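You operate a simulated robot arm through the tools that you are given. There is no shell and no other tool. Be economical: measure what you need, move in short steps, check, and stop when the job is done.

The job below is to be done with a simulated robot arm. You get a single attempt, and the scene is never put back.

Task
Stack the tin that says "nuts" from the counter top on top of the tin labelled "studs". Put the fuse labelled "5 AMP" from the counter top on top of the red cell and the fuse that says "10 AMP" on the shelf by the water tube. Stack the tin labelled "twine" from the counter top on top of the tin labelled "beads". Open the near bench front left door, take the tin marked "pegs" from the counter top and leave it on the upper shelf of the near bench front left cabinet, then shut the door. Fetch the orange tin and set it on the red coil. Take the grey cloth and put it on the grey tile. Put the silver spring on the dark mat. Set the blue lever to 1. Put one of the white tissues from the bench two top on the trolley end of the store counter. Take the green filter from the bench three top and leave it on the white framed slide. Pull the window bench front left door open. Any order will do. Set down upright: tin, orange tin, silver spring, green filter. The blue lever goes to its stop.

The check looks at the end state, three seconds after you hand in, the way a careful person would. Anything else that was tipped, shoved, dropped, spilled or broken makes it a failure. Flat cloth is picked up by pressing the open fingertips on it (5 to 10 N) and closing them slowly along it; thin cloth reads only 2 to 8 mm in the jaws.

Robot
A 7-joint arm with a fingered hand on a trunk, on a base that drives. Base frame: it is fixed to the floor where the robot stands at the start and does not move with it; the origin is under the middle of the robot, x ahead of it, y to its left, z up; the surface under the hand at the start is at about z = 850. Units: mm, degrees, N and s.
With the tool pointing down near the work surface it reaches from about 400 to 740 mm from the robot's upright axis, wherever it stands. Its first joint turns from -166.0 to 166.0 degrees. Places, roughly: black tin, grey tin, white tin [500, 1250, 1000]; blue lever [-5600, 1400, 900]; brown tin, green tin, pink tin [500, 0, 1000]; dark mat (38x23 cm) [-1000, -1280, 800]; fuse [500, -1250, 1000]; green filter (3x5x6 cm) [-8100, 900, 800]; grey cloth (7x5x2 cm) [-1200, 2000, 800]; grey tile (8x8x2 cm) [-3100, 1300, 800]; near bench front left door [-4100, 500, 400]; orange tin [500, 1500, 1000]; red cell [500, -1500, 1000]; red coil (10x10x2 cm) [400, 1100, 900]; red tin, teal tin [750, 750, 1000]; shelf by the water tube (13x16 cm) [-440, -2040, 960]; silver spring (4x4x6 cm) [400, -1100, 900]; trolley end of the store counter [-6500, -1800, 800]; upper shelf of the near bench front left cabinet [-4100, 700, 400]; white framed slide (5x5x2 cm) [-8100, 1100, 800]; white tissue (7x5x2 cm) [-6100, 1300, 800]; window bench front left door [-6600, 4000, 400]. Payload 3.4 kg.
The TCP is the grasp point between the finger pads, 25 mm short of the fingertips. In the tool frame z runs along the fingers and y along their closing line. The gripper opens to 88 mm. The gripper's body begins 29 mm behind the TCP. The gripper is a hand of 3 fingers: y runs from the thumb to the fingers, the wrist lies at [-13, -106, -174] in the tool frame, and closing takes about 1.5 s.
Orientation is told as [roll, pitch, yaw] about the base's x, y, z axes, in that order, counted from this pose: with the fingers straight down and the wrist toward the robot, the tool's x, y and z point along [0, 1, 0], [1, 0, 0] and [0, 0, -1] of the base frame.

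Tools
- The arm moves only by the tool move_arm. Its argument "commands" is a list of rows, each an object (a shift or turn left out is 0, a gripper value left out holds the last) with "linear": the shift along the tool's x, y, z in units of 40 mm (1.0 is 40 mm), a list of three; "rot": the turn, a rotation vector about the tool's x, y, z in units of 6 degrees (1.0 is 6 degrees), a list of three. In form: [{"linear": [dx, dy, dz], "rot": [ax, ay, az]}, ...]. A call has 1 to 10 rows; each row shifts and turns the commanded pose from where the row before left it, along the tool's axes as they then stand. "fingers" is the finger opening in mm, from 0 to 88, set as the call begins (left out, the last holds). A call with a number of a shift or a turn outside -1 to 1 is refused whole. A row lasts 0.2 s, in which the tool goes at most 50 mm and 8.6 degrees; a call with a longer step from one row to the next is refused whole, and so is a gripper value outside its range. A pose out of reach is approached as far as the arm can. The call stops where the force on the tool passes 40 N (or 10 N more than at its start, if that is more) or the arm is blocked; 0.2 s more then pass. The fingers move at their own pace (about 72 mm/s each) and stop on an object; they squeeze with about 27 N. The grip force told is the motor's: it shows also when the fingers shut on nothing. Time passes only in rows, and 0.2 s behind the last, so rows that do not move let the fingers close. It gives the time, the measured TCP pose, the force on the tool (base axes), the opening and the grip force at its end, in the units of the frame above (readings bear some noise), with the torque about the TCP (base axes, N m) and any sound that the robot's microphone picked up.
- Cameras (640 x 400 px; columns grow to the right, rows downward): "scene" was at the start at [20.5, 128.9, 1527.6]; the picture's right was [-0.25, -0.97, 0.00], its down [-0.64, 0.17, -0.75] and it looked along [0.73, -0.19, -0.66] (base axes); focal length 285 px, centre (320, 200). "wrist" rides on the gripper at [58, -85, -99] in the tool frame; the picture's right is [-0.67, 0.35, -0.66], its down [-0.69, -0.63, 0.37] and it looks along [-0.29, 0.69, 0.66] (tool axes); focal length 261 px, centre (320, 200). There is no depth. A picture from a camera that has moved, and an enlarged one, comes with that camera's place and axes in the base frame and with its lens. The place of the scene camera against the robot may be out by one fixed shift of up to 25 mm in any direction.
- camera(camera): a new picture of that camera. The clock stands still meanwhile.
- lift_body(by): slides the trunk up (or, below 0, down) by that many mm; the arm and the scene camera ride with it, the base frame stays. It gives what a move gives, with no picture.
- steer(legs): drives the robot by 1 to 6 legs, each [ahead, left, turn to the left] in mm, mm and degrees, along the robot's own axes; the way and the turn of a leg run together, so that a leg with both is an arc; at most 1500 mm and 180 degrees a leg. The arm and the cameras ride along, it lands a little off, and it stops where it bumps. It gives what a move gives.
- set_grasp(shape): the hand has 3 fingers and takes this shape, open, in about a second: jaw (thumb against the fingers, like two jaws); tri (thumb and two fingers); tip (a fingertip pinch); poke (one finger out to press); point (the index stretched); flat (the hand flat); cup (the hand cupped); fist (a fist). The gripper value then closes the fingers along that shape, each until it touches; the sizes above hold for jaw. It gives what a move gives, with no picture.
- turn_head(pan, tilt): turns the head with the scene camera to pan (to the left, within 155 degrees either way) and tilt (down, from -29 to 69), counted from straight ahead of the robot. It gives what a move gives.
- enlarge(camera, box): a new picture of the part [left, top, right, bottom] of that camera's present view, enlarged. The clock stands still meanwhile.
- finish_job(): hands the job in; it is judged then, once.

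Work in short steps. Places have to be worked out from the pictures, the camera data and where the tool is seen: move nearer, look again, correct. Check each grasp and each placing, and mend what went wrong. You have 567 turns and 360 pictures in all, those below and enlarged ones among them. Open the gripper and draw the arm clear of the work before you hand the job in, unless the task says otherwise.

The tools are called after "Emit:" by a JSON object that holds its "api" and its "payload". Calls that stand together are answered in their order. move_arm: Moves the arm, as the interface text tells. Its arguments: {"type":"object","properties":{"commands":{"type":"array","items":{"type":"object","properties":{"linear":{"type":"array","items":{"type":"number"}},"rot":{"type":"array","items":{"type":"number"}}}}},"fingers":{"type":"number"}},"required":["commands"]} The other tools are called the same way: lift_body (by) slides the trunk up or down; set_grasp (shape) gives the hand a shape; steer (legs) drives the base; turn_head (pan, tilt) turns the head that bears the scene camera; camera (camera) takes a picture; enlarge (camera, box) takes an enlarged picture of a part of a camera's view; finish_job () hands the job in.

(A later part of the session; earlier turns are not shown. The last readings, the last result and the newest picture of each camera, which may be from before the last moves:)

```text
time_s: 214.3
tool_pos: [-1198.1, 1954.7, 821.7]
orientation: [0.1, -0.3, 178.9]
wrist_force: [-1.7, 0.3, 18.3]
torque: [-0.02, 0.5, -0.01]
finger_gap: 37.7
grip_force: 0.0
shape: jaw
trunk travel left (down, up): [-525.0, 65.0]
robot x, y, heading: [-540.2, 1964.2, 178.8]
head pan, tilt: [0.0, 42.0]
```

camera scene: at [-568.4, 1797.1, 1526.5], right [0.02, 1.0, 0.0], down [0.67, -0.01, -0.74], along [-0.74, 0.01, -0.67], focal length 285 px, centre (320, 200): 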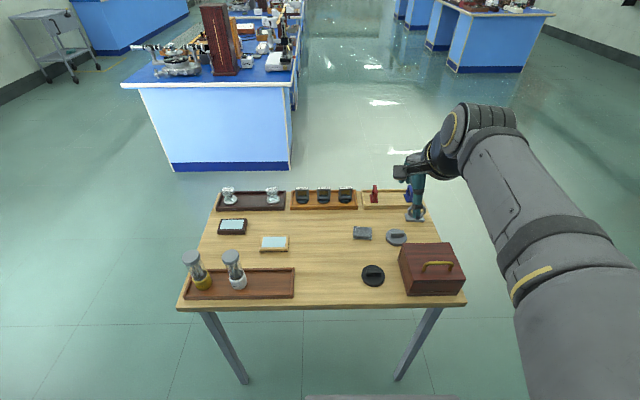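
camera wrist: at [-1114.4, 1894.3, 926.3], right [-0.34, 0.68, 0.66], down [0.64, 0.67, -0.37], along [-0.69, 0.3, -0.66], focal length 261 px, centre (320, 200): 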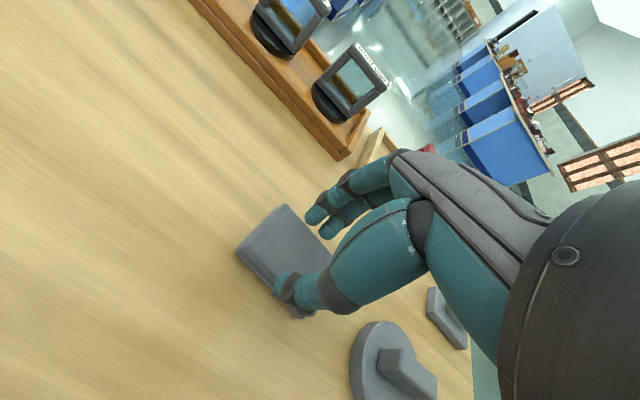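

18 N is too much; I ease back to about 8 N, then close slowly in stages.

Emit:
{"api": "move_arm", "payload": {"commands": [{"linear": [0, 0, -0.05]}, {"linear": [0, 0, 0]}]}}

Emit:
{"api": "move_arm", "payload": {"commands": [{"linear": [0, 0, 0]}, {"linear": [0, 0, 0]}], "fingers": 28}}

Emit:
{"api": "move_arm", "payload": {"commands": [{"linear": [0, 0, 0]}, {"linear": [0, 0, 0]}], "fingers": 20}}

Emit:
{"api": "camera", "payload": {"camera": "wrist"}}

```text
time_s: 214.9
tool_pos: [-1197.5, 1954.8, 821.9]
orientation: [0.0, 0.0, 178.9]
wrist_force: [-2.0, 1.3, 15.5]
torque: [-0.04, 0.41, -0.04]
finger_gap: 37.8
grip_force: 0.1
shape: jaw
trunk travel left (down, up): [-525.0, 65.0]
robot x, y, heading: [-540.0, 1962.2, 178.9]
head pan, tilt: [0.0, 42.0]
```

```text
time_s: 215.5
tool_pos: [-1197.1, 1954.4, 821.1]
orientation: [0.0, -0.1, 178.8]
wrist_force: [-3.7, 2.6, 16.3]
torque: [-0.06, 0.51, -0.05]
finger_gap: 30.8
grip_force: 0.1
shape: jaw
trunk travel left (down, up): [-525.0, 65.0]
robot x, y, heading: [-542.4, 1962.3, 178.6]
head pan, tilt: [0.0, 42.0]
```

```text
time_s: 216.1
tool_pos: [-1197.5, 1953.3, 820.2]
orientation: [0.0, 0.0, 178.9]
wrist_force: [-1.9, 0.7, 9.3]
torque: [-0.03, 0.16, -0.03]
finger_gap: 5.5
grip_force: 27.1
shape: jaw
trunk travel left (down, up): [-525.0, 65.0]
robot x, y, heading: [-542.8, 1962.7, 178.7]
head pan, tilt: [0.0, 42.0]
```

```text
226 pictures are left
camera wrist: at [-1113.7, 1894.1, 919.4], right [-0.34, 0.68, 0.65], down [0.64, 0.67, -0.36], along [-0.69, 0.3, -0.66], focal length 261 px, centre (320, 200)
```

wrist: 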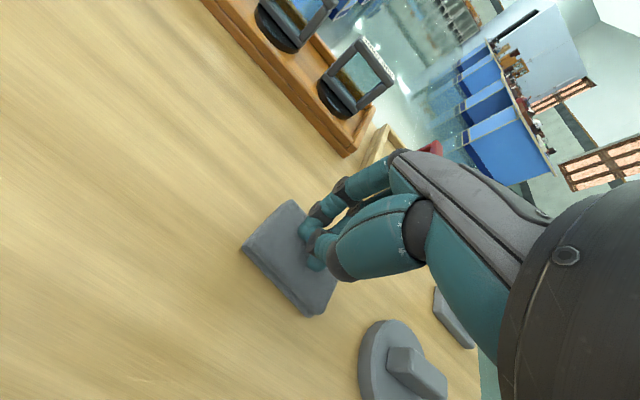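

Gap 5.5 mm with grip force 27 — cloth seems pinched. I command full closing and lift gently to check.

Emit:
{"api": "move_arm", "payload": {"commands": [{"linear": [0, 0, 0]}, {"linear": [0, 0, 0]}, {"linear": [0, 0, -0.2]}, {"linear": [0, 0, -0.4]}, {"linear": [0, 0, -0.6]}, {"linear": [0, 0, -0.8]}, {"linear": [0, 0, 0]}], "fingers": 0}}

Emit:
{"api": "camera", "payload": {"camera": "wrist"}}

```text
time_s: 217.7
tool_pos: [-1197.1, 1954.3, 902.0]
orientation: [0.0, 0.0, 178.9]
wrist_force: [0.0, 0.5, -0.3]
torque: [0.03, 0.02, 0.01]
finger_gap: 4.7
grip_force: 27.2
shape: jaw
trunk travel left (down, up): [-525.0, 65.0]
robot x, y, heading: [-546.2, 1963.2, 178.8]
head pan, tilt: [0.0, 42.0]
```

```text
225 pictures are left
camera wrist: at [-1113.3, 1894.4, 1000.9], right [-0.34, 0.68, 0.66], down [0.64, 0.67, -0.37], along [-0.69, 0.3, -0.66], focal length 261 px, centre (320, 200)
```

wrist: 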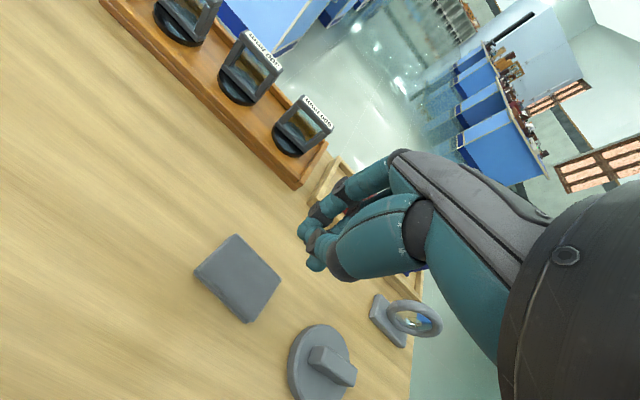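

The cloth stayed on the table. I retry with gentler pressure and finer closing steps.

Emit:
{"api": "move_arm", "payload": {"commands": [{"linear": [0, 0, 0.8]}, {"linear": [0, 0, 0.7]}, {"linear": [0, 0, 0.3]}, {"linear": [0, 0, 0.1]}, {"linear": [0, 0, 0]}], "fingers": 30}}

Emit:
{"api": "move_arm", "payload": {"commands": [{"linear": [0, 0, 0.05]}, {"linear": [0, 0, 0]}]}}

```text
time_s: 218.9
tool_pos: [-1196.6, 1953.0, 824.9]
orientation: [0.0, 0.0, 178.9]
wrist_force: [0.3, 0.4, 0.8]
torque: [0.01, 0.01, 0.0]
finger_gap: 29.4
grip_force: 0.1
shape: jaw
trunk travel left (down, up): [-525.0, 65.0]
robot x, y, heading: [-546.0, 1960.6, 178.6]
head pan, tilt: [0.0, 42.0]
```

```text
time_s: 219.5
tool_pos: [-1197.2, 1954.8, 822.5]
orientation: [0.1, 0.0, 178.9]
wrist_force: [0.7, 0.1, -0.4]
torque: [0.0, 0.03, 0.0]
finger_gap: 29.2
grip_force: 0.1
shape: jaw
trunk travel left (down, up): [-525.0, 65.0]
robot x, y, heading: [-540.7, 1959.8, 179.1]
head pan, tilt: [0.0, 42.0]
```

Emit:
{"api": "move_arm", "payload": {"commands": [{"linear": [0, 0, 0.05]}, {"linear": [0, 0, 0]}]}}

Emit:
{"api": "move_arm", "payload": {"commands": [{"linear": [0, 0, 0.04]}, {"linear": [0, 0, 0]}]}}

```text
time_s: 220.1
tool_pos: [-1197.6, 1954.0, 822.2]
orientation: [0.0, 0.0, 178.8]
wrist_force: [-0.4, 0.2, 5.2]
torque: [-0.03, 0.08, -0.01]
finger_gap: 29.9
grip_force: 0.0
shape: jaw
trunk travel left (down, up): [-525.0, 65.0]
robot x, y, heading: [-539.4, 1959.7, 179.0]
head pan, tilt: [0.0, 42.0]
```

```text
time_s: 220.7
tool_pos: [-1198.7, 1953.2, 821.4]
orientation: [0.0, -0.2, 179.0]
wrist_force: [-1.5, -0.3, 15.8]
torque: [-0.05, 0.34, -0.01]
finger_gap: 30.6
grip_force: 0.0
shape: jaw
trunk travel left (down, up): [-525.0, 65.0]
robot x, y, heading: [-540.7, 1964.2, 178.9]
head pan, tilt: [0.0, 42.0]
```

Emit:
{"api": "move_arm", "payload": {"commands": [{"linear": [0, 0, -0.03]}, {"linear": [0, 0, 0]}], "fingers": 28}}

Emit:
{"api": "move_arm", "payload": {"commands": [{"linear": [0, 0, 0]}], "fingers": 25}}

Emit:
{"api": "move_arm", "payload": {"commands": [{"linear": [0, 0, 0]}], "fingers": 22}}

Emit:
{"api": "move_arm", "payload": {"commands": [{"linear": [0, 0, 0]}], "fingers": 19}}

```text
time_s: 221.3
tool_pos: [-1197.5, 1953.3, 821.7]
orientation: [0.0, -0.1, 178.8]
wrist_force: [-3.3, 0.2, 15.4]
torque: [-0.07, 0.39, 0.01]
finger_gap: 29.8
grip_force: 0.1
shape: jaw
trunk travel left (down, up): [-525.0, 65.0]
robot x, y, heading: [-538.8, 1961.8, 178.9]
head pan, tilt: [0.0, 42.0]
```

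```text
time_s: 221.7
tool_pos: [-1197.3, 1953.0, 821.4]
orientation: [0.0, -0.2, 178.8]
wrist_force: [-3.8, 0.7, 17.6]
torque: [-0.07, 0.46, -0.05]
finger_gap: 26.9
grip_force: 0.1
shape: jaw
trunk travel left (down, up): [-525.0, 65.0]
robot x, y, heading: [-539.1, 1962.1, 178.9]
head pan, tilt: [0.0, 42.0]
```

```text
time_s: 222.1
tool_pos: [-1197.0, 1954.8, 818.7]
orientation: [0.0, 0.1, 178.9]
wrist_force: [-1.7, 0.4, 9.3]
torque: [-0.07, 0.16, 0.0]
finger_gap: 9.1
grip_force: 27.0
shape: jaw
trunk travel left (down, up): [-525.0, 65.0]
robot x, y, heading: [-540.2, 1966.4, 178.8]
head pan, tilt: [0.0, 42.0]
```

```text
time_s: 222.5
tool_pos: [-1197.7, 1954.5, 821.1]
orientation: [0.0, 0.0, 178.9]
wrist_force: [0.0, 0.2, 10.9]
torque: [-0.05, 0.01, 0.06]
finger_gap: 18.2
grip_force: 0.0
shape: jaw
trunk travel left (down, up): [-525.0, 65.0]
robot x, y, heading: [-539.7, 1963.4, 178.6]
head pan, tilt: [0.0, 42.0]
```

At 22 the fingers snapped onto something (9.1 mm, 27 N); then my next value reopened them. I continue closing in fine steps.

Emit:
{"api": "move_arm", "payload": {"commands": [{"linear": [0, 0, 0]}, {"linear": [0, 0, 0]}], "fingers": 16}}

Emit:
{"api": "move_arm", "payload": {"commands": [{"linear": [0, 0, 0]}, {"linear": [0, 0, 0]}], "fingers": 13}}

Emit:
{"api": "camera", "payload": {"camera": "wrist"}}

```text
time_s: 223.1
tool_pos: [-1197.6, 1954.9, 821.3]
orientation: [-0.1, -0.1, 178.9]
wrist_force: [0.1, 0.2, 12.0]
torque: [-0.05, -0.01, 0.01]
finger_gap: 16.5
grip_force: 0.1
shape: jaw
trunk travel left (down, up): [-525.0, 65.0]
robot x, y, heading: [-543.4, 1961.5, 179.1]
head pan, tilt: [0.0, 42.0]
```

```text
time_s: 223.7
tool_pos: [-1197.5, 1954.2, 820.5]
orientation: [0.0, 0.2, 179.0]
wrist_force: [-1.7, 0.0, 4.1]
torque: [-0.01, 0.03, 0.0]
finger_gap: 6.1
grip_force: 27.2
shape: jaw
trunk travel left (down, up): [-525.0, 65.0]
robot x, y, heading: [-541.9, 1959.2, 178.9]
head pan, tilt: [0.0, 42.0]
```

```text
224 pictures are left
camera wrist: at [-1114.0, 1894.6, 919.1], right [-0.34, 0.68, 0.66], down [0.64, 0.67, -0.37], along [-0.69, 0.3, -0.66], focal length 261 px, centre (320, 200)
```

wrist: 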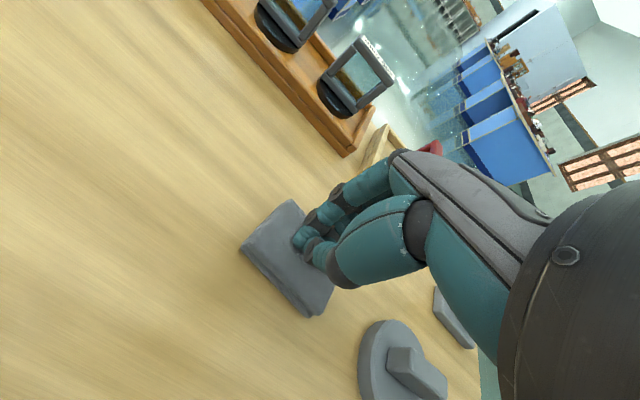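

Pinched at 6.1 mm, 4 N. I lift slowly with the command unchanged.

Emit:
{"api": "move_arm", "payload": {"commands": [{"linear": [0, 0, -0.08]}, {"linear": [0, 0, -0.1]}, {"linear": [0, 0, -0.1]}, {"linear": [0, 0, -0.15]}, {"linear": [0, 0, -0.2]}, {"linear": [0, 0, -0.2]}, {"linear": [0, 0, 0]}]}}

Emit:
{"api": "camera", "payload": {"camera": "wrist"}}

```text
time_s: 225.3
tool_pos: [-1198.3, 1954.6, 854.0]
orientation: [0.0, 0.0, 178.9]
wrist_force: [0.8, -0.3, -0.3]
torque: [-0.05, 0.03, -0.03]
finger_gap: 5.8
grip_force: 26.9
shape: jaw
trunk travel left (down, up): [-525.0, 65.0]
robot x, y, heading: [-539.0, 1963.0, 178.5]
head pan, tilt: [0.0, 42.0]
```

```text
223 pictures are left
camera wrist: at [-1114.6, 1894.3, 952.7], right [-0.34, 0.68, 0.66], down [0.64, 0.67, -0.37], along [-0.69, 0.3, -0.66], focal length 261 px, centre (320, 200)
```

wrist: 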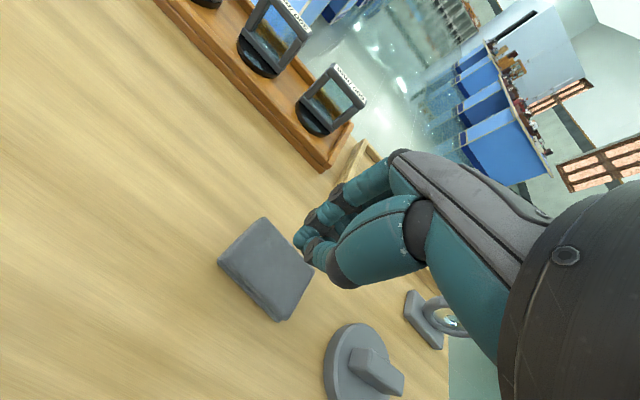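

The pinch doesn't hold: it is a thick folded pad (about 46 mm × 2 cm). I'll grip it by its sides: open to 70, rotate ~6° to match, and lower around it.

Emit:
{"api": "move_arm", "payload": {"commands": [{"linear": [0, 0, -0.3], "rot": [0, 0, 0.9]}, {"linear": [0, 0, 0]}, {"linear": [0, 0, 0]}, {"linear": [0, 0, 0]}], "fingers": 72}}

Emit:
{"api": "camera", "payload": {"camera": "wrist"}}

```text
time_s: 226.3
tool_pos: [-1198.5, 1953.0, 865.6]
orientation: [-0.1, 0.0, 173.5]
wrist_force: [-0.9, 0.3, -0.1]
torque: [0.0, -0.02, 0.0]
finger_gap: 71.5
grip_force: 0.2
shape: jaw
trunk travel left (down, up): [-525.0, 65.0]
robot x, y, heading: [-542.0, 1960.7, 179.1]
head pan, tilt: [0.0, 42.0]
```

```text
222 pictures are left
camera wrist: at [-1120.4, 1886.3, 964.6], right [-0.27, 0.7, 0.66], down [0.7, 0.61, -0.37], along [-0.66, 0.36, -0.66], focal length 261 px, centre (320, 200)
```

wrist: 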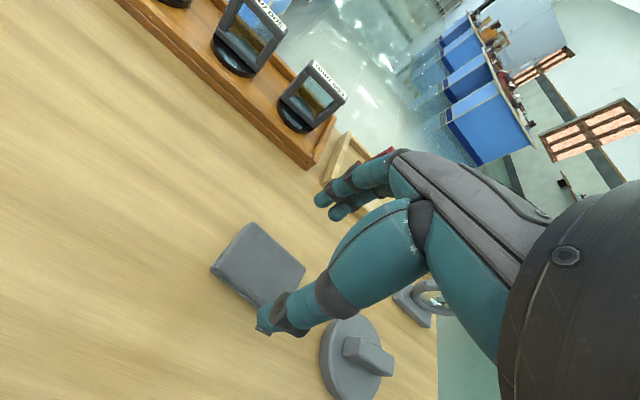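

Alignment is fine (centre ≈ (-1199.5,1955)). I lower the straddling fingers toward the table.

Emit:
{"api": "move_arm", "payload": {"commands": [{"linear": [-0.04, 0, 0.5]}, {"linear": [0, 0, 0.5]}, {"linear": [0, 0, 0.2]}, {"linear": [0, 0, 0.1]}, {"linear": [0, 0, 0]}]}}

Emit:
{"api": "move_arm", "payload": {"commands": [{"linear": [0, 0, 0.08]}, {"linear": [0, 0, 0]}]}}

```text
time_s: 227.5
tool_pos: [-1197.8, 1955.9, 813.3]
orientation: [0.0, 0.0, 173.5]
wrist_force: [-0.1, -0.1, -0.7]
torque: [-0.04, 0.0, -0.02]
finger_gap: 71.7
grip_force: 0.0
shape: jaw
trunk travel left (down, up): [-525.0, 65.0]
robot x, y, heading: [-543.5, 1961.9, 178.9]
head pan, tilt: [0.0, 42.0]
```

```text
time_s: 228.1
tool_pos: [-1197.4, 1956.1, 810.1]
orientation: [0.0, 0.0, 173.5]
wrist_force: [-0.6, -0.2, 0.4]
torque: [0.03, 0.02, 0.0]
finger_gap: 71.9
grip_force: 0.1
shape: jaw
trunk travel left (down, up): [-525.0, 65.0]
robot x, y, heading: [-542.1, 1962.9, 179.0]
head pan, tilt: [0.0, 42.0]
```

Emit:
{"api": "move_arm", "payload": {"commands": [{"linear": [0, 0, 0.08]}, {"linear": [0, 0, 0]}]}}

Emit:
{"api": "move_arm", "payload": {"commands": [{"linear": [0, 0, 0.06]}, {"linear": [0, 0, 0]}]}}

Emit:
{"api": "camera", "payload": {"camera": "wrist"}}

```text
time_s: 228.7
tool_pos: [-1197.8, 1955.9, 806.3]
orientation: [0.0, 0.0, 173.5]
wrist_force: [-0.5, 0.6, -0.1]
torque: [-0.03, 0.03, 0.01]
finger_gap: 71.6
grip_force: 0.1
shape: jaw
trunk travel left (down, up): [-525.0, 65.0]
robot x, y, heading: [-543.0, 1964.7, 178.7]
head pan, tilt: [0.0, 42.0]
```

```text
time_s: 229.3
tool_pos: [-1197.4, 1956.7, 805.0]
orientation: [0.0, 0.0, 173.5]
wrist_force: [1.5, 0.9, 5.8]
torque: [0.09, 0.25, -0.02]
finger_gap: 71.0
grip_force: 0.0
shape: jaw
trunk travel left (down, up): [-525.0, 65.0]
robot x, y, heading: [-542.2, 1962.0, 178.8]
head pan, tilt: [0.0, 42.0]
```

```text
221 pictures are left
camera wrist: at [-1120.7, 1889.1, 904.4], right [-0.27, 0.7, 0.66], down [0.7, 0.61, -0.37], along [-0.66, 0.36, -0.66], focal length 261 px, centre (320, 200)
```

wrist: 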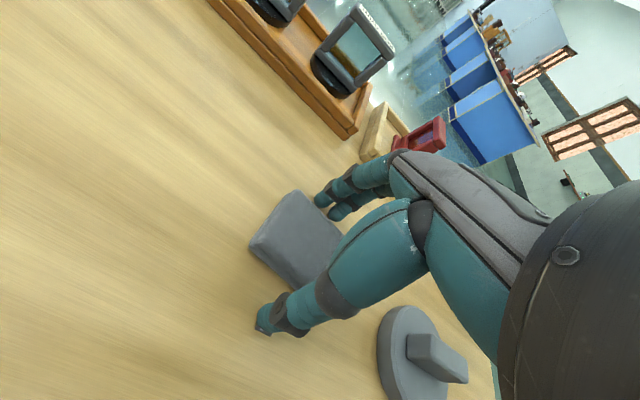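

Table contact; I raise 2 mm and close on the pad's sides.

Emit:
{"api": "move_arm", "payload": {"commands": [{"linear": [0, 0, -0.06]}, {"linear": [0, 0, 0]}, {"linear": [0, 0, 0]}, {"linear": [0, 0, 0]}, {"linear": [0, 0, 0]}, {"linear": [0, 0, 0]}, {"linear": [0, 0, 0]}, {"linear": [0, 0, 0]}], "fingers": 0}}

Emit:
{"api": "camera", "payload": {"camera": "wrist"}}

```text
time_s: 231.1
tool_pos: [-1197.2, 1955.5, 807.4]
orientation: [0.1, 0.0, 173.6]
wrist_force: [-0.5, -1.2, 0.0]
torque: [-0.02, -0.01, 0.02]
finger_gap: 41.5
grip_force: 27.0
shape: jaw
trunk travel left (down, up): [-525.0, 65.0]
robot x, y, heading: [-539.3, 1960.5, 179.0]
head pan, tilt: [0.0, 42.0]
```

```text
220 pictures are left
camera wrist: at [-1120.7, 1889.2, 906.2], right [-0.27, 0.7, 0.66], down [0.7, 0.61, -0.37], along [-0.66, 0.36, -0.66], focal length 261 px, centre (320, 200)
```

wrist: 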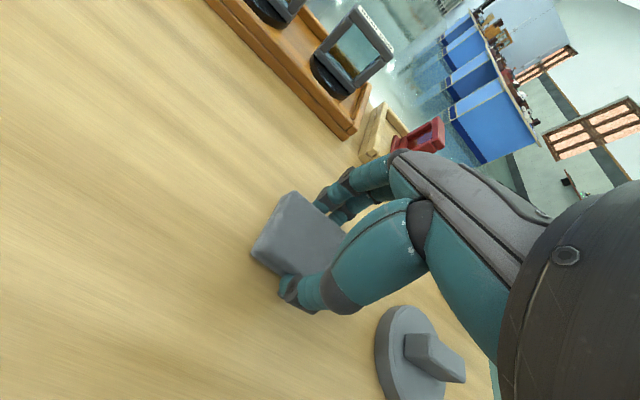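

Firm side grip at 41.5 mm. I lift.

Emit:
{"api": "move_arm", "payload": {"commands": [{"linear": [0, 0, -0.3]}, {"linear": [0, 0, -0.5]}, {"linear": [0, 0, -0.8]}, {"linear": [0, 0, -0.9]}, {"linear": [0, 0, -0.9]}, {"linear": [0, 0, -0.9]}, {"linear": [0, 0, 0]}]}}

Emit:
{"api": "camera", "payload": {"camera": "wrist"}}

```text
time_s: 232.7
tool_pos: [-1200.2, 1956.6, 978.5]
orientation: [0.0, 0.0, 173.4]
wrist_force: [-0.6, 0.4, -0.4]
torque: [-0.01, 0.04, 0.03]
finger_gap: 41.1
grip_force: 27.2
shape: jaw
trunk travel left (down, up): [-525.0, 65.0]
robot x, y, heading: [-541.1, 1960.0, 179.0]
head pan, tilt: [0.0, 42.0]
```

```text
219 pictures are left
camera wrist: at [-1122.1, 1889.1, 1078.8], right [-0.27, 0.7, 0.66], down [0.7, 0.61, -0.37], along [-0.66, 0.36, -0.66], focal length 261 px, centre (320, 200)
```

wrist: 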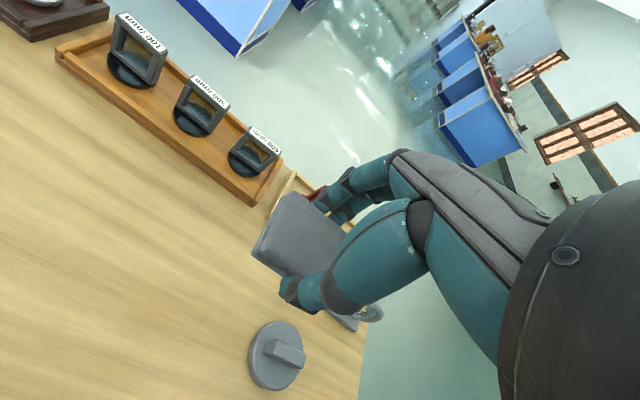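

Cloth is held. I retract the hand and drive around the table to the far side of the near bench where the tile should be.

Emit:
{"api": "move_arm", "payload": {"commands": [{"linear": [0, 0, -0.9], "rot": [0, 0, -0.9]}, {"linear": [0, -0.6, -0.9]}, {"linear": [0, -0.8, -0.9]}, {"linear": [0, -0.9, -0.8]}, {"linear": [0, -0.9, -0.8]}, {"linear": [0, -0.9, 0]}, {"linear": [0, -0.9, 0]}, {"linear": [0, -0.6, 0]}, {"linear": [0, 0, 0]}]}}

Emit:
{"api": "steer", "payload": {"legs": [[0, -800, 0], [1300, 0, 0], [1260, 0, 0], [0, 0, 91]]}}

Emit:
{"api": "turn_head", "payload": {"pan": 0, "tilt": 30}}

Emit:
{"api": "camera", "payload": {"camera": "scene"}}

```text
time_s: 234.7
tool_pos: [-974.9, 1953.1, 1150.9]
orientation: [0.0, 0.0, 178.9]
wrist_force: [-0.2, -0.2, -0.7]
torque: [-0.01, 0.01, -0.01]
finger_gap: 40.9
grip_force: 26.8
shape: jaw
trunk travel left (down, up): [-525.0, 65.0]
robot x, y, heading: [-544.6, 1963.0, 179.0]
head pan, tilt: [0.0, 42.0]
```

```text
time_s: 255.0
tool_pos: [-3084.3, 2368.7, 1150.3]
orientation: [0.0, 0.0, -90.1]
wrist_force: [0.4, -0.1, -1.2]
torque: [-0.02, 0.02, 0.0]
finger_gap: 40.6
grip_force: 27.1
shape: jaw
trunk travel left (down, up): [-525.0, 65.0]
robot x, y, heading: [-3101.4, 2805.4, -90.0]
head pan, tilt: [0.0, 42.0]
```

```text
time_s: 255.8
tool_pos: [-3083.6, 2367.6, 1150.5]
orientation: [0.0, 0.0, -89.9]
wrist_force: [-0.3, -0.1, -0.9]
torque: [0.0, -0.01, 0.01]
finger_gap: 40.9
grip_force: 26.6
shape: jaw
trunk travel left (down, up): [-525.0, 65.0]
robot x, y, heading: [-3103.8, 2803.4, -90.2]
head pan, tilt: [0.0, 30.0]
```

```text
218 pictures are left
camera scene: at [-2944.2, 2764.3, 1544.7], right [-1.0, 0.0, 0.0], down [0.0, 0.5, -0.87], along [0.0, -0.87, -0.5], focal length 285 px, centre (320, 200)
```

scene: 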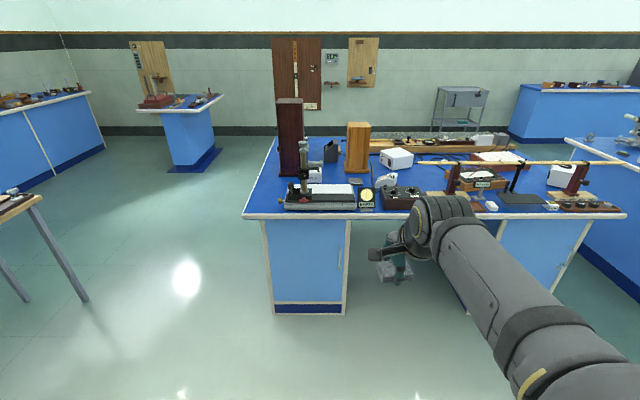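

Emit:
{"api": "enlarge", "payload": {"camera": "scene", "box": [250, 120, 450, 230]}}

Emit:
{"api": "steer", "payload": {"legs": [[800, 0, 0]]}}

Emit:
{"api": "turn_head", "payload": {"pan": 0, "tilt": 45}}

Emit:
{"api": "camera", "payload": {"camera": "scene"}}

```text
3.20 times, centred on (350, 175) of scene
camera zoom: at [-2944.2, 2764.3, 1544.7], right [-1.0, 0.0, 0.0], down [0.0, 0.5, -0.87], along [0.0, -0.87, -0.5], focal length 911 px, centre (224, 280)
```

zoom: 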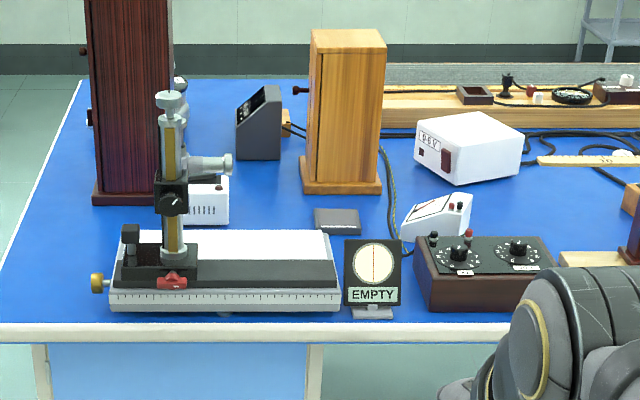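

```text
time_s: 260.0
tool_pos: [-3079.0, 1575.7, 1151.8]
orientation: [-0.1, 0.0, -89.6]
wrist_force: [-0.5, 0.5, -0.5]
torque: [-0.01, -0.04, 0.02]
finger_gap: 40.5
grip_force: 27.2
shape: jaw
trunk travel left (down, up): [-525.0, 65.0]
robot x, y, heading: [-3095.3, 2010.8, -89.7]
head pan, tilt: [0.0, 30.0]
```

```text
time_s: 260.8
tool_pos: [-3077.7, 1573.4, 1150.1]
orientation: [0.1, 0.0, -89.6]
wrist_force: [-0.4, 0.1, 0.4]
torque: [0.01, 0.01, -0.01]
finger_gap: 40.9
grip_force: 27.0
shape: jaw
trunk travel left (down, up): [-525.0, 65.0]
robot x, y, heading: [-3099.8, 2008.7, -89.8]
head pan, tilt: [0.0, 45.0]
```

```text
216 pictures are left
camera scene: at [-2941.8, 1981.0, 1522.2], right [-1.0, -0.01, 0.0], down [0.0, 0.71, -0.71], along [0.0, -0.71, -0.71], focal length 285 px, centre (320, 200)
```

scene: 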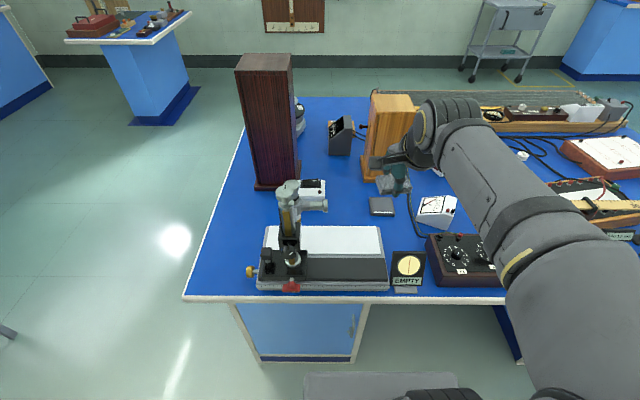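

Tile at about (-3139,1321). I move 70 mm closer and 60 mm to the right so the arm passes clear of the microscope mast.

Emit:
{"api": "steer", "payload": {"legs": [[70, -60, 0]]}}

Emit:
{"api": "camera", "payload": {"camera": "wrist"}}

Emit:
{"api": "enlarge", "payload": {"camera": "scene", "box": [280, 120, 480, 310]}}

```text
time_s: 261.9
tool_pos: [-3138.0, 1504.8, 1149.4]
orientation: [0.0, 0.1, -89.5]
wrist_force: [0.2, -0.2, 0.4]
torque: [-0.01, -0.03, 0.03]
finger_gap: 40.9
grip_force: 27.1
shape: jaw
trunk travel left (down, up): [-525.0, 65.0]
robot x, y, heading: [-3160.1, 1936.4, -89.4]
head pan, tilt: [0.0, 45.0]
```

```text
215 pictures are left
camera wrist: at [-3081.3, 1589.0, 1249.7], right [-0.67, -0.35, 0.65], down [-0.69, 0.62, -0.37], along [-0.28, -0.7, -0.66], focal length 261 px, centre (320, 200)
```

wrist: 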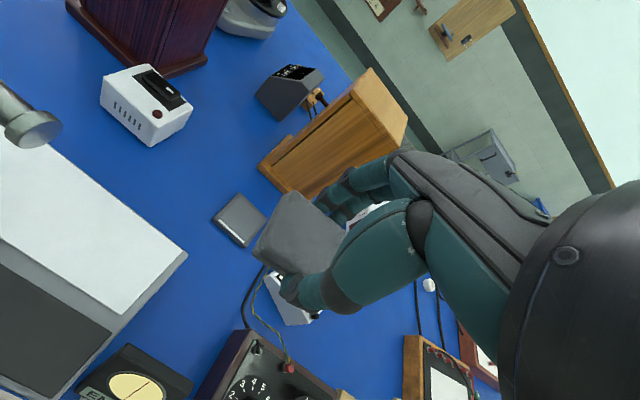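

```text
2.11 times, centred on (380, 215) of scene
camera zoom: at [-3002.1, 1910.0, 1522.3], right [-1.0, -0.01, 0.0], down [-0.01, 0.71, -0.71], along [0.01, -0.71, -0.71], focal length 599 px, centre (194, 168)
```

zoom: 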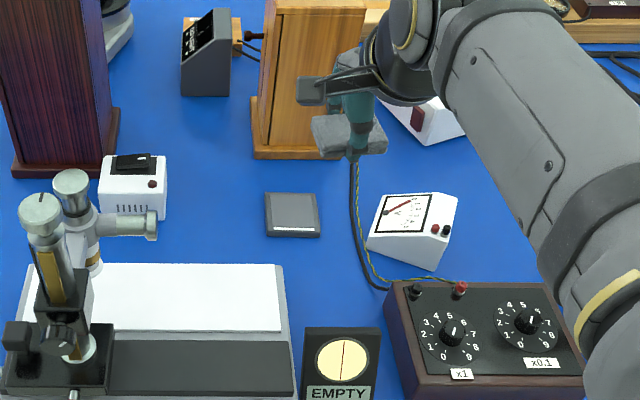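

Tile centre ≈ (-3144,1322). I move the cloth above it to z≈900.

Emit:
{"api": "move_arm", "payload": {"commands": [{"linear": [-0.04, 0.9, 0.2]}, {"linear": [-0.04, 0.9, 0.5]}, {"linear": [-0.04, 0.9, 0.7]}, {"linear": [-0.04, 0.9, 0.7]}, {"linear": [-0.03, 0.9, 0.7]}, {"linear": [0, 0.08, 1]}, {"linear": [0, 0, 1]}, {"linear": [0, 0, 1]}, {"linear": [0, 0, 0.4]}, {"linear": [0, 0, 0]}]}}

Emit:
{"api": "camera", "payload": {"camera": "wrist"}}

Emit:
{"api": "enlarge", "payload": {"camera": "scene", "box": [280, 120, 480, 310]}}

```text
time_s: 264.1
tool_pos: [-3143.5, 1322.8, 903.9]
orientation: [0.0, 0.0, -89.6]
wrist_force: [-0.9, 0.2, -1.0]
torque: [0.01, 0.02, 0.03]
finger_gap: 40.7
grip_force: 26.6
shape: jaw
trunk travel left (down, up): [-525.0, 65.0]
robot x, y, heading: [-3159.7, 1938.1, -89.6]
head pan, tilt: [0.0, 45.0]
```

```text
213 pictures are left
camera wrist: at [-3086.4, 1407.7, 1002.6], right [-0.67, -0.35, 0.66], down [-0.69, 0.62, -0.37], along [-0.28, -0.7, -0.66], focal length 261 px, centre (320, 200)
```

wrist: 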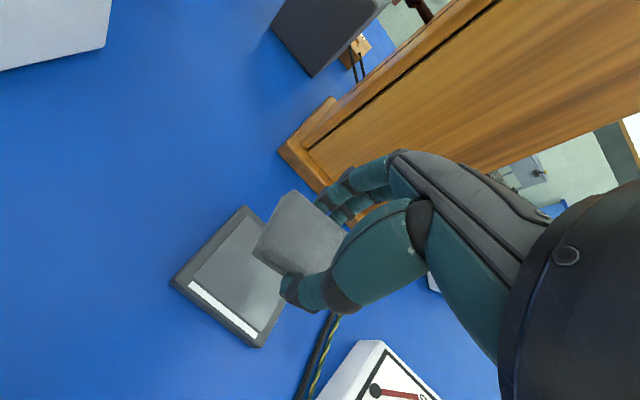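

```text
2.11 times, centred on (380, 215) of scene
camera zoom: at [-3001.4, 1910.8, 1522.2], right [-1.0, -0.01, 0.0], down [-0.01, 0.71, -0.71], along [0.01, -0.71, -0.71], focal length 599 px, centre (194, 168)
```

zoom: 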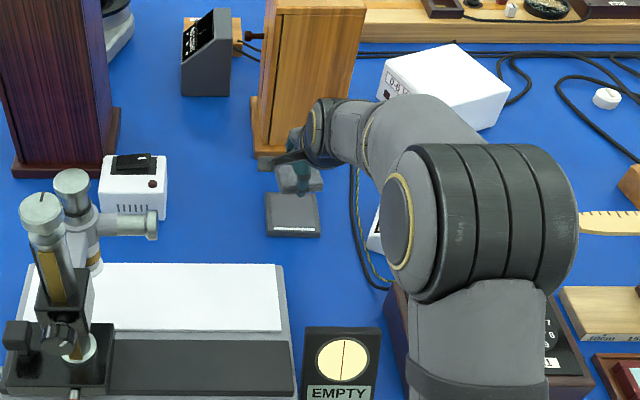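

The tile is directly below, centre (-3143,1320). I lower toward contact.

Emit:
{"api": "move_arm", "payload": {"commands": [{"linear": [0, 0.05, 0.5]}, {"linear": [0, 0, 0.4]}, {"linear": [0, 0, 0.2]}, {"linear": [0, 0, 0.1]}, {"linear": [0, 0, 0]}]}}

Emit:
{"api": "move_arm", "payload": {"commands": [{"linear": [0, 0, 0.1]}, {"linear": [0, 0, 0.08]}, {"linear": [0, 0, 0]}]}}

Emit:
{"api": "camera", "payload": {"camera": "wrist"}}

```text
time_s: 265.3
tool_pos: [-3143.4, 1318.8, 854.8]
orientation: [0.0, 0.1, -89.5]
wrist_force: [0.0, 1.0, -0.8]
torque: [-0.01, 0.01, 0.02]
finger_gap: 40.5
grip_force: 26.8
shape: jaw
trunk travel left (down, up): [-525.0, 65.0]
robot x, y, heading: [-3156.4, 1941.0, -89.5]
head pan, tilt: [0.0, 45.0]
```

```text
time_s: 266.1
tool_pos: [-3143.8, 1320.2, 848.5]
orientation: [0.0, -0.1, -89.4]
wrist_force: [0.1, 0.0, -0.3]
torque: [-0.01, 0.0, 0.01]
finger_gap: 40.7
grip_force: 26.7
shape: jaw
trunk travel left (down, up): [-525.0, 65.0]
robot x, y, heading: [-3159.1, 1942.0, -89.5]
head pan, tilt: [0.0, 45.0]
```

```text
211 pictures are left
camera wrist: at [-3087.2, 1404.6, 946.8], right [-0.67, -0.35, 0.66], down [-0.69, 0.62, -0.37], along [-0.28, -0.7, -0.66], focal length 261 px, centre (320, 200)
```

wrist: 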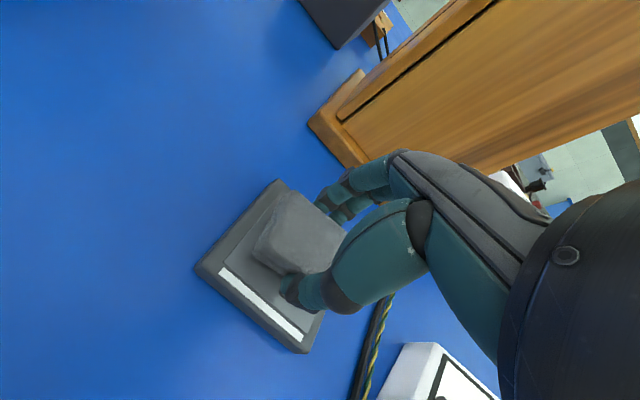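

Emit:
{"api": "move_arm", "payload": {"commands": [{"linear": [0, 0, 0.08]}, {"linear": [0, 0, 0.06]}, {"linear": [0, 0, 0]}]}}

Emit:
{"api": "move_arm", "payload": {"commands": [{"linear": [0, 0, 0.06]}, {"linear": [0, 0, 0.05]}, {"linear": [0, 0, 0]}]}}

```text
time_s: 266.9
tool_pos: [-3144.6, 1318.2, 842.0]
orientation: [0.0, -0.1, -89.5]
wrist_force: [0.2, -0.7, 0.9]
torque: [-0.02, 0.0, 0.03]
finger_gap: 40.6
grip_force: 26.9
shape: jaw
trunk travel left (down, up): [-525.0, 65.0]
robot x, y, heading: [-3161.2, 1940.5, -89.4]
head pan, tilt: [0.0, 45.0]
```

```text
time_s: 267.7
tool_pos: [-3145.3, 1318.7, 841.1]
orientation: [0.0, -0.4, -89.5]
wrist_force: [0.9, -0.2, 30.2]
torque: [0.4, -0.05, -0.09]
finger_gap: 40.9
grip_force: 27.2
shape: jaw
trunk travel left (down, up): [-525.0, 65.0]
robot x, y, heading: [-3158.5, 1940.3, -89.4]
head pan, tilt: [0.0, 45.0]
```

Contact. I ease up 3.5 mm, open and raise.

Emit:
{"api": "move_arm", "payload": {"commands": [{"linear": [0, 0, -0.09]}, {"linear": [0, 0, 0]}]}}

Emit:
{"api": "move_arm", "payload": {"commands": [{"linear": [0, 0, 0]}, {"linear": [0, 0, 0]}, {"linear": [0, 0, 0]}, {"linear": [0, 0, 0]}, {"linear": [0, 0, 0]}], "fingers": 64}}

Emit:
{"api": "move_arm", "payload": {"commands": [{"linear": [0, 0, -0.2]}, {"linear": [0, 0, -0.4]}, {"linear": [0, 0, -0.7]}, {"linear": [0, 0, -0.9]}, {"linear": [0, 0, -0.9]}, {"linear": [0, 0, 0]}]}}

Emit:
{"api": "camera", "payload": {"camera": "wrist"}}

```text
time_s: 268.3
tool_pos: [-3143.3, 1319.7, 842.5]
orientation: [0.1, 0.0, -89.4]
wrist_force: [-0.4, -4.9, 21.2]
torque: [-0.6, -0.15, -0.04]
finger_gap: 41.0
grip_force: 26.7
shape: jaw
trunk travel left (down, up): [-525.0, 65.0]
robot x, y, heading: [-3160.9, 1940.6, -89.5]
head pan, tilt: [0.0, 45.0]
```

```text
time_s: 269.5
tool_pos: [-3143.3, 1319.7, 841.0]
orientation: [0.0, 0.0, -89.5]
wrist_force: [-0.6, -5.1, 21.7]
torque: [0.46, 0.01, 0.01]
finger_gap: 55.9
grip_force: 0.1
shape: jaw
trunk travel left (down, up): [-525.0, 65.0]
robot x, y, heading: [-3160.8, 1943.6, -89.7]
head pan, tilt: [0.0, 45.0]
```

```text
time_s: 270.9
tool_pos: [-3142.9, 1319.6, 967.6]
orientation: [0.0, 0.0, -89.5]
wrist_force: [-0.7, -0.1, 1.1]
torque: [-0.03, -0.03, 0.02]
finger_gap: 63.9
grip_force: 0.0
shape: jaw
trunk travel left (down, up): [-525.0, 65.0]
robot x, y, heading: [-3158.5, 1937.9, -89.6]
head pan, tilt: [0.0, 45.0]
```

```text
210 pictures are left
camera wrist: at [-3085.9, 1404.3, 1066.0], right [-0.67, -0.35, 0.66], down [-0.69, 0.62, -0.37], along [-0.28, -0.7, -0.66], focal length 261 px, centre (320, 200)
```

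wrist: 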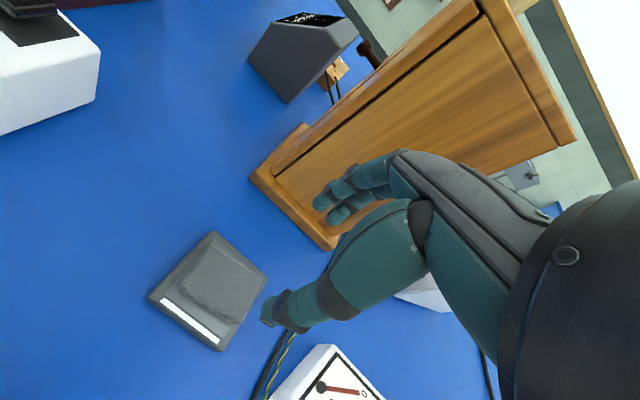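

Emit:
{"api": "enlarge", "payload": {"camera": "wrist", "box": [130, 210, 290, 370]}}

```text
2.50 times, centred on (210, 290) of wrist
camera zoom: at [-3085.9, 1404.3, 1066.0], right [-0.67, -0.35, 0.66], down [-0.69, 0.62, -0.37], along [-0.28, -0.7, -0.66], focal length 652 px, centre (595, -25)
```

zoom: 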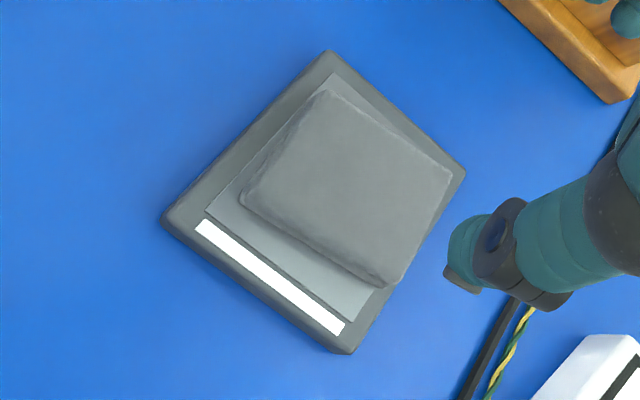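

The cloth lies on the tile. Next I go round to the front (−y side) of the near bench to look at its cabinet doors.

Emit:
{"api": "move_arm", "payload": {"commands": [{"linear": [0, 0, -1]}, {"linear": [0, 0, -1]}, {"linear": [0, -0.5, -1]}, {"linear": [0, -0.9, -0.8]}, {"linear": [0, -0.9, -0.8]}, {"linear": [0, -0.9, 0]}, {"linear": [0, -0.9, 0]}, {"linear": [0, -0.6, 0]}, {"linear": [0, 0, 0]}], "fingers": 88}}

Emit:
{"api": "steer", "payload": {"legs": [[-160, 0, 0], [0, 1120, 0], [1300, 0, 0], [950, 0, 0], [0, 0, 180], [0, 1000, 0]]}}

Emit:
{"api": "turn_head", "payload": {"pan": 20, "tilt": 30}}

Emit:
{"api": "camera", "payload": {"camera": "scene"}}

```text
time_s: 272.9
tool_pos: [-3145.4, 1508.7, 1150.3]
orientation: [0.0, 0.0, -89.5]
wrist_force: [0.5, -0.1, 0.0]
torque: [0.04, 0.0, -0.02]
finger_gap: 87.6
grip_force: 0.1
shape: jaw
trunk travel left (down, up): [-525.0, 65.0]
robot x, y, heading: [-3159.8, 1939.0, -89.4]
head pan, tilt: [0.0, 45.0]
```

```text
time_s: 302.5
tool_pos: [-3044.7, 272.0, 1150.9]
orientation: [0.0, -0.1, 89.4]
wrist_force: [-0.3, -0.2, 0.0]
torque: [0.0, 0.02, 0.0]
finger_gap: 87.6
grip_force: 0.1
shape: jaw
trunk travel left (down, up): [-525.0, 65.0]
robot x, y, heading: [-3035.3, -158.1, 89.4]
head pan, tilt: [0.0, 45.0]
```

```text
time_s: 303.3
tool_pos: [-3042.0, 271.6, 1150.0]
orientation: [0.0, 0.0, 89.4]
wrist_force: [0.4, -0.9, 0.5]
torque: [0.03, -0.01, -0.02]
finger_gap: 87.6
grip_force: 0.1
shape: jaw
trunk travel left (down, up): [-525.0, 65.0]
robot x, y, heading: [-3039.1, -160.6, 89.3]
head pan, tilt: [20.0, 30.0]
```

```text
208 pictures are left
camera scene: at [-3227.6, -139.7, 1544.7], right [0.94, 0.33, 0.0], down [0.17, -0.47, -0.87], along [-0.29, 0.82, -0.5], focal length 285 px, centre (320, 200)
```

scene: 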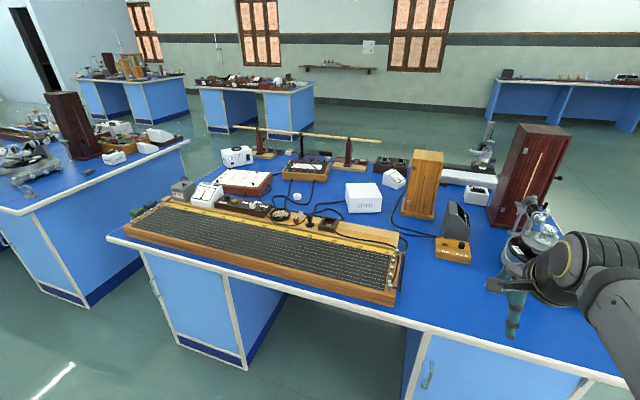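

The left cabinet's handle is on its left edge. I drive further left for a head-on look.

Emit:
{"api": "steer", "payload": {"legs": [[0, 1000, 0]]}}

Emit:
{"api": "turn_head", "payload": {"pan": 0, "tilt": 55}}

Emit:
{"api": "camera", "payload": {"camera": "scene"}}

```text
time_s: 308.6
tool_pos: [-4056.6, 278.7, 1149.0]
orientation: [0.0, 0.1, 89.9]
wrist_force: [0.0, 0.2, -0.2]
torque: [0.02, 0.02, 0.0]
finger_gap: 87.9
grip_force: 0.1
shape: jaw
trunk travel left (down, up): [-525.0, 65.0]
robot x, y, heading: [-4049.5, -157.8, 89.7]
head pan, tilt: [20.0, 30.0]
```

```text
time_s: 309.4
tool_pos: [-4056.9, 278.7, 1150.0]
orientation: [0.0, 0.0, 89.7]
wrist_force: [-0.6, -0.8, 0.3]
torque: [-0.03, -0.03, 0.0]
finger_gap: 87.6
grip_force: 0.0
shape: jaw
trunk travel left (down, up): [-525.0, 65.0]
robot x, y, heading: [-4048.9, -151.0, 89.8]
head pan, tilt: [0.0, 55.0]
```

```text
207 pictures are left
camera scene: at [-4207.2, -147.0, 1508.8], right [1.0, 0.0, 0.0], down [0.0, -0.82, -0.57], along [0.0, 0.57, -0.82], focal length 285 px, centre (320, 200)
```

scene: 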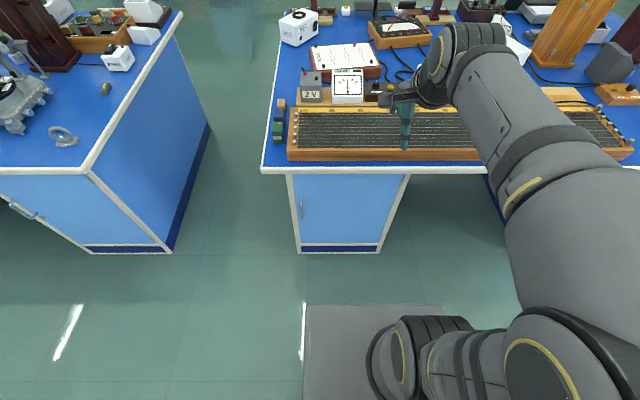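

Emit:
{"api": "enlarge", "payload": {"camera": "scene", "box": [270, 150, 430, 270]}}

Emit:
{"api": "camera", "payload": {"camera": "wrist"}}

```text
3.33 times, centred on (350, 210) of scene
camera zoom: at [-4207.2, -147.0, 1508.8], right [1.0, 0.0, 0.0], down [0.0, -0.82, -0.57], along [0.0, 0.57, -0.82], focal length 948 px, centre (220, 167)
```

zoom: 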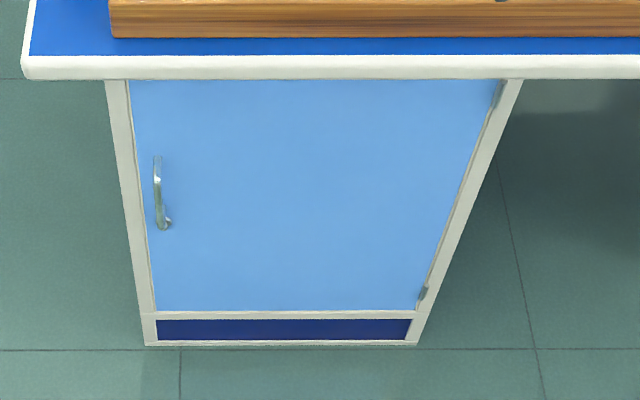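

```text
205 pictures are left
camera wrist: at [-4114.9, 194.0, 1249.5], right [0.67, 0.35, 0.66], down [0.68, -0.63, -0.37], along [0.29, 0.69, -0.66], focal length 261 px, centre (320, 200)
```

wrist: 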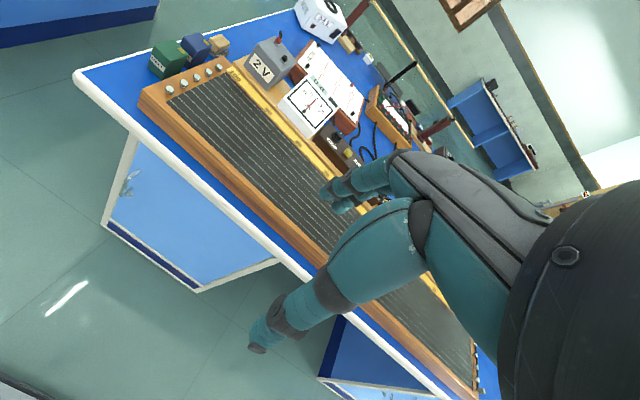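

Cabinet: hinges on the right (x≈−3885), handle bar on the left (x≈−4294, z≈440–600), face y≈512. I first position the robot left of the door and further back, then turn the hand to point forward (35° below horizontal) with a horizontal closing line.

Emit:
{"api": "steer", "payload": {"legs": [[-100, 330, 0]]}}

Emit:
{"api": "move_arm", "payload": {"commands": [{"rot": [-0.51, 0.51, 0.98]}, {"rot": [-0.51, 0.51, 0.98]}, {"rot": [-0.51, 0.51, 0.98]}, {"rot": [-0.51, 0.51, 0.98]}, {"rot": [-0.51, 0.51, 0.98]}, {"rot": [-0.51, 0.51, 0.98]}, {"rot": [-0.51, 0.51, 0.98]}, {"linear": [0, 0, 0]}]}}

```text
time_s: 311.7
tool_pos: [-4384.6, 181.9, 1150.4]
orientation: [0.0, -0.1, 89.6]
wrist_force: [-0.9, -0.2, -0.3]
torque: [-0.02, -0.04, 0.01]
finger_gap: 87.7
grip_force: 0.1
shape: jaw
trunk travel left (down, up): [-525.0, 65.0]
robot x, y, heading: [-4376.0, -250.8, 89.8]
head pan, tilt: [0.0, 55.0]
```

```text
time_s: 313.5
tool_pos: [-4385.4, 181.9, 1149.6]
orientation: [27.5, -11.5, 44.6]
wrist_force: [1.6, 0.2, -0.2]
torque: [-0.01, -0.01, -0.01]
finger_gap: 87.6
grip_force: 0.1
shape: jaw
trunk travel left (down, up): [-525.0, 65.0]
robot x, y, heading: [-4377.6, -251.1, 89.8]
head pan, tilt: [0.0, 55.0]
```

Works; I complete the rotation.

Emit:
{"api": "move_arm", "payload": {"commands": [{"rot": [-0.51, 0.51, 0.98]}, {"rot": [-0.51, 0.51, 0.98]}, {"rot": [-0.51, 0.51, 0.98]}, {"rot": [-0.51, 0.51, 0.98]}, {"rot": [-0.51, 0.51, 0.98]}, {"rot": [-0.51, 0.51, 0.98]}, {"rot": [-0.51, 0.51, 0.98]}, {"linear": [0, 0, 0]}]}}

Emit:
{"api": "lift_body", "payload": {"by": -300}}

Emit:
{"api": "camera", "payload": {"camera": "wrist"}}

Emit:
{"api": "camera", "payload": {"camera": "scene"}}

```text
time_s: 314.3
tool_pos: [-4449.2, 181.9, 1114.6]
orientation: [36.7, -2.2, 38.0]
wrist_force: [-1.0, -0.4, -0.1]
torque: [0.01, 0.01, 0.02]
finger_gap: 87.9
grip_force: 0.1
shape: jaw
trunk travel left (down, up): [-525.0, 65.0]
robot x, y, heading: [-4381.6, -246.1, 89.6]
head pan, tilt: [0.0, 55.0]
stopped in row 3: the arm was blocked; the commanded pose is now the measured one
```

```text
time_s: 317.3
tool_pos: [-4449.8, 182.4, 812.4]
orientation: [36.4, -2.0, 37.8]
wrist_force: [0.3, -0.1, 0.2]
torque: [0.01, 0.01, -0.02]
finger_gap: 87.6
grip_force: 0.0
shape: jaw
trunk travel left (down, up): [-225.0, 365.0]
robot x, y, heading: [-4374.1, -249.8, 89.6]
head pan, tilt: [0.0, 55.0]
```

```text
204 pictures are left
camera wrist: at [-4511.7, 117.6, 923.3], right [0.84, -0.52, 0.14], down [-0.27, -0.63, -0.72], along [0.47, 0.57, -0.67], focal length 261 px, centre (320, 200)
```

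wrist: 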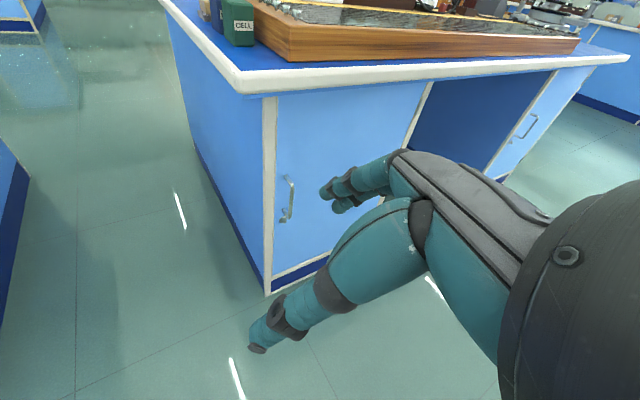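

```text
203 pictures are left
camera scene: at [-4536.2, -244.8, 1208.8], right [1.0, -0.01, 0.0], down [-0.01, -0.82, -0.57], along [0.0, 0.57, -0.82], focal length 285 px, centre (320, 200)
```

scene: 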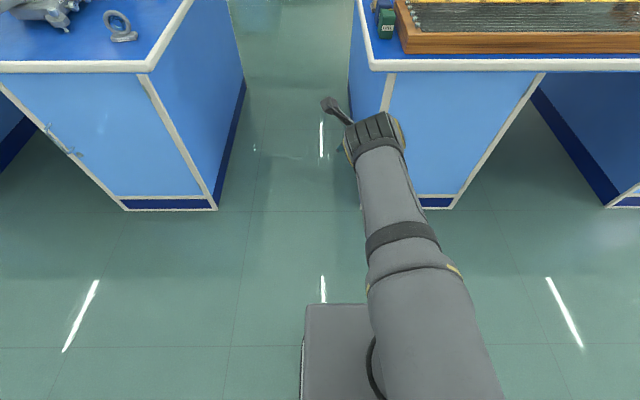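

The joint limit blocks that roll direction. I undo it and will try the opposite roll.

Emit:
{"api": "move_arm", "payload": {"commands": [{"rot": [0.51, -0.51, -0.98]}, {"rot": [0.51, -0.51, -0.98]}, {"rot": [0.51, -0.51, -0.98]}, {"rot": [0.51, -0.51, -0.98]}, {"rot": [0.51, -0.51, -0.98]}, {"rot": [0.51, -0.51, -0.98]}, {"rot": [0.51, -0.51, -0.98]}, {"rot": [0.51, -0.51, -0.98]}, {"linear": [0, 0, 0]}]}}

```text
time_s: 319.3
tool_pos: [-4447.7, 181.5, 813.6]
orientation: [9.9, 1.8, 90.2]
wrist_force: [0.4, 0.1, -0.8]
torque: [0.02, -0.02, -0.02]
finger_gap: 87.3
grip_force: 0.0
shape: jaw
trunk travel left (down, up): [-225.0, 365.0]
robot x, y, heading: [-4373.5, -249.1, 89.5]
head pan, tilt: [0.0, 55.0]
```

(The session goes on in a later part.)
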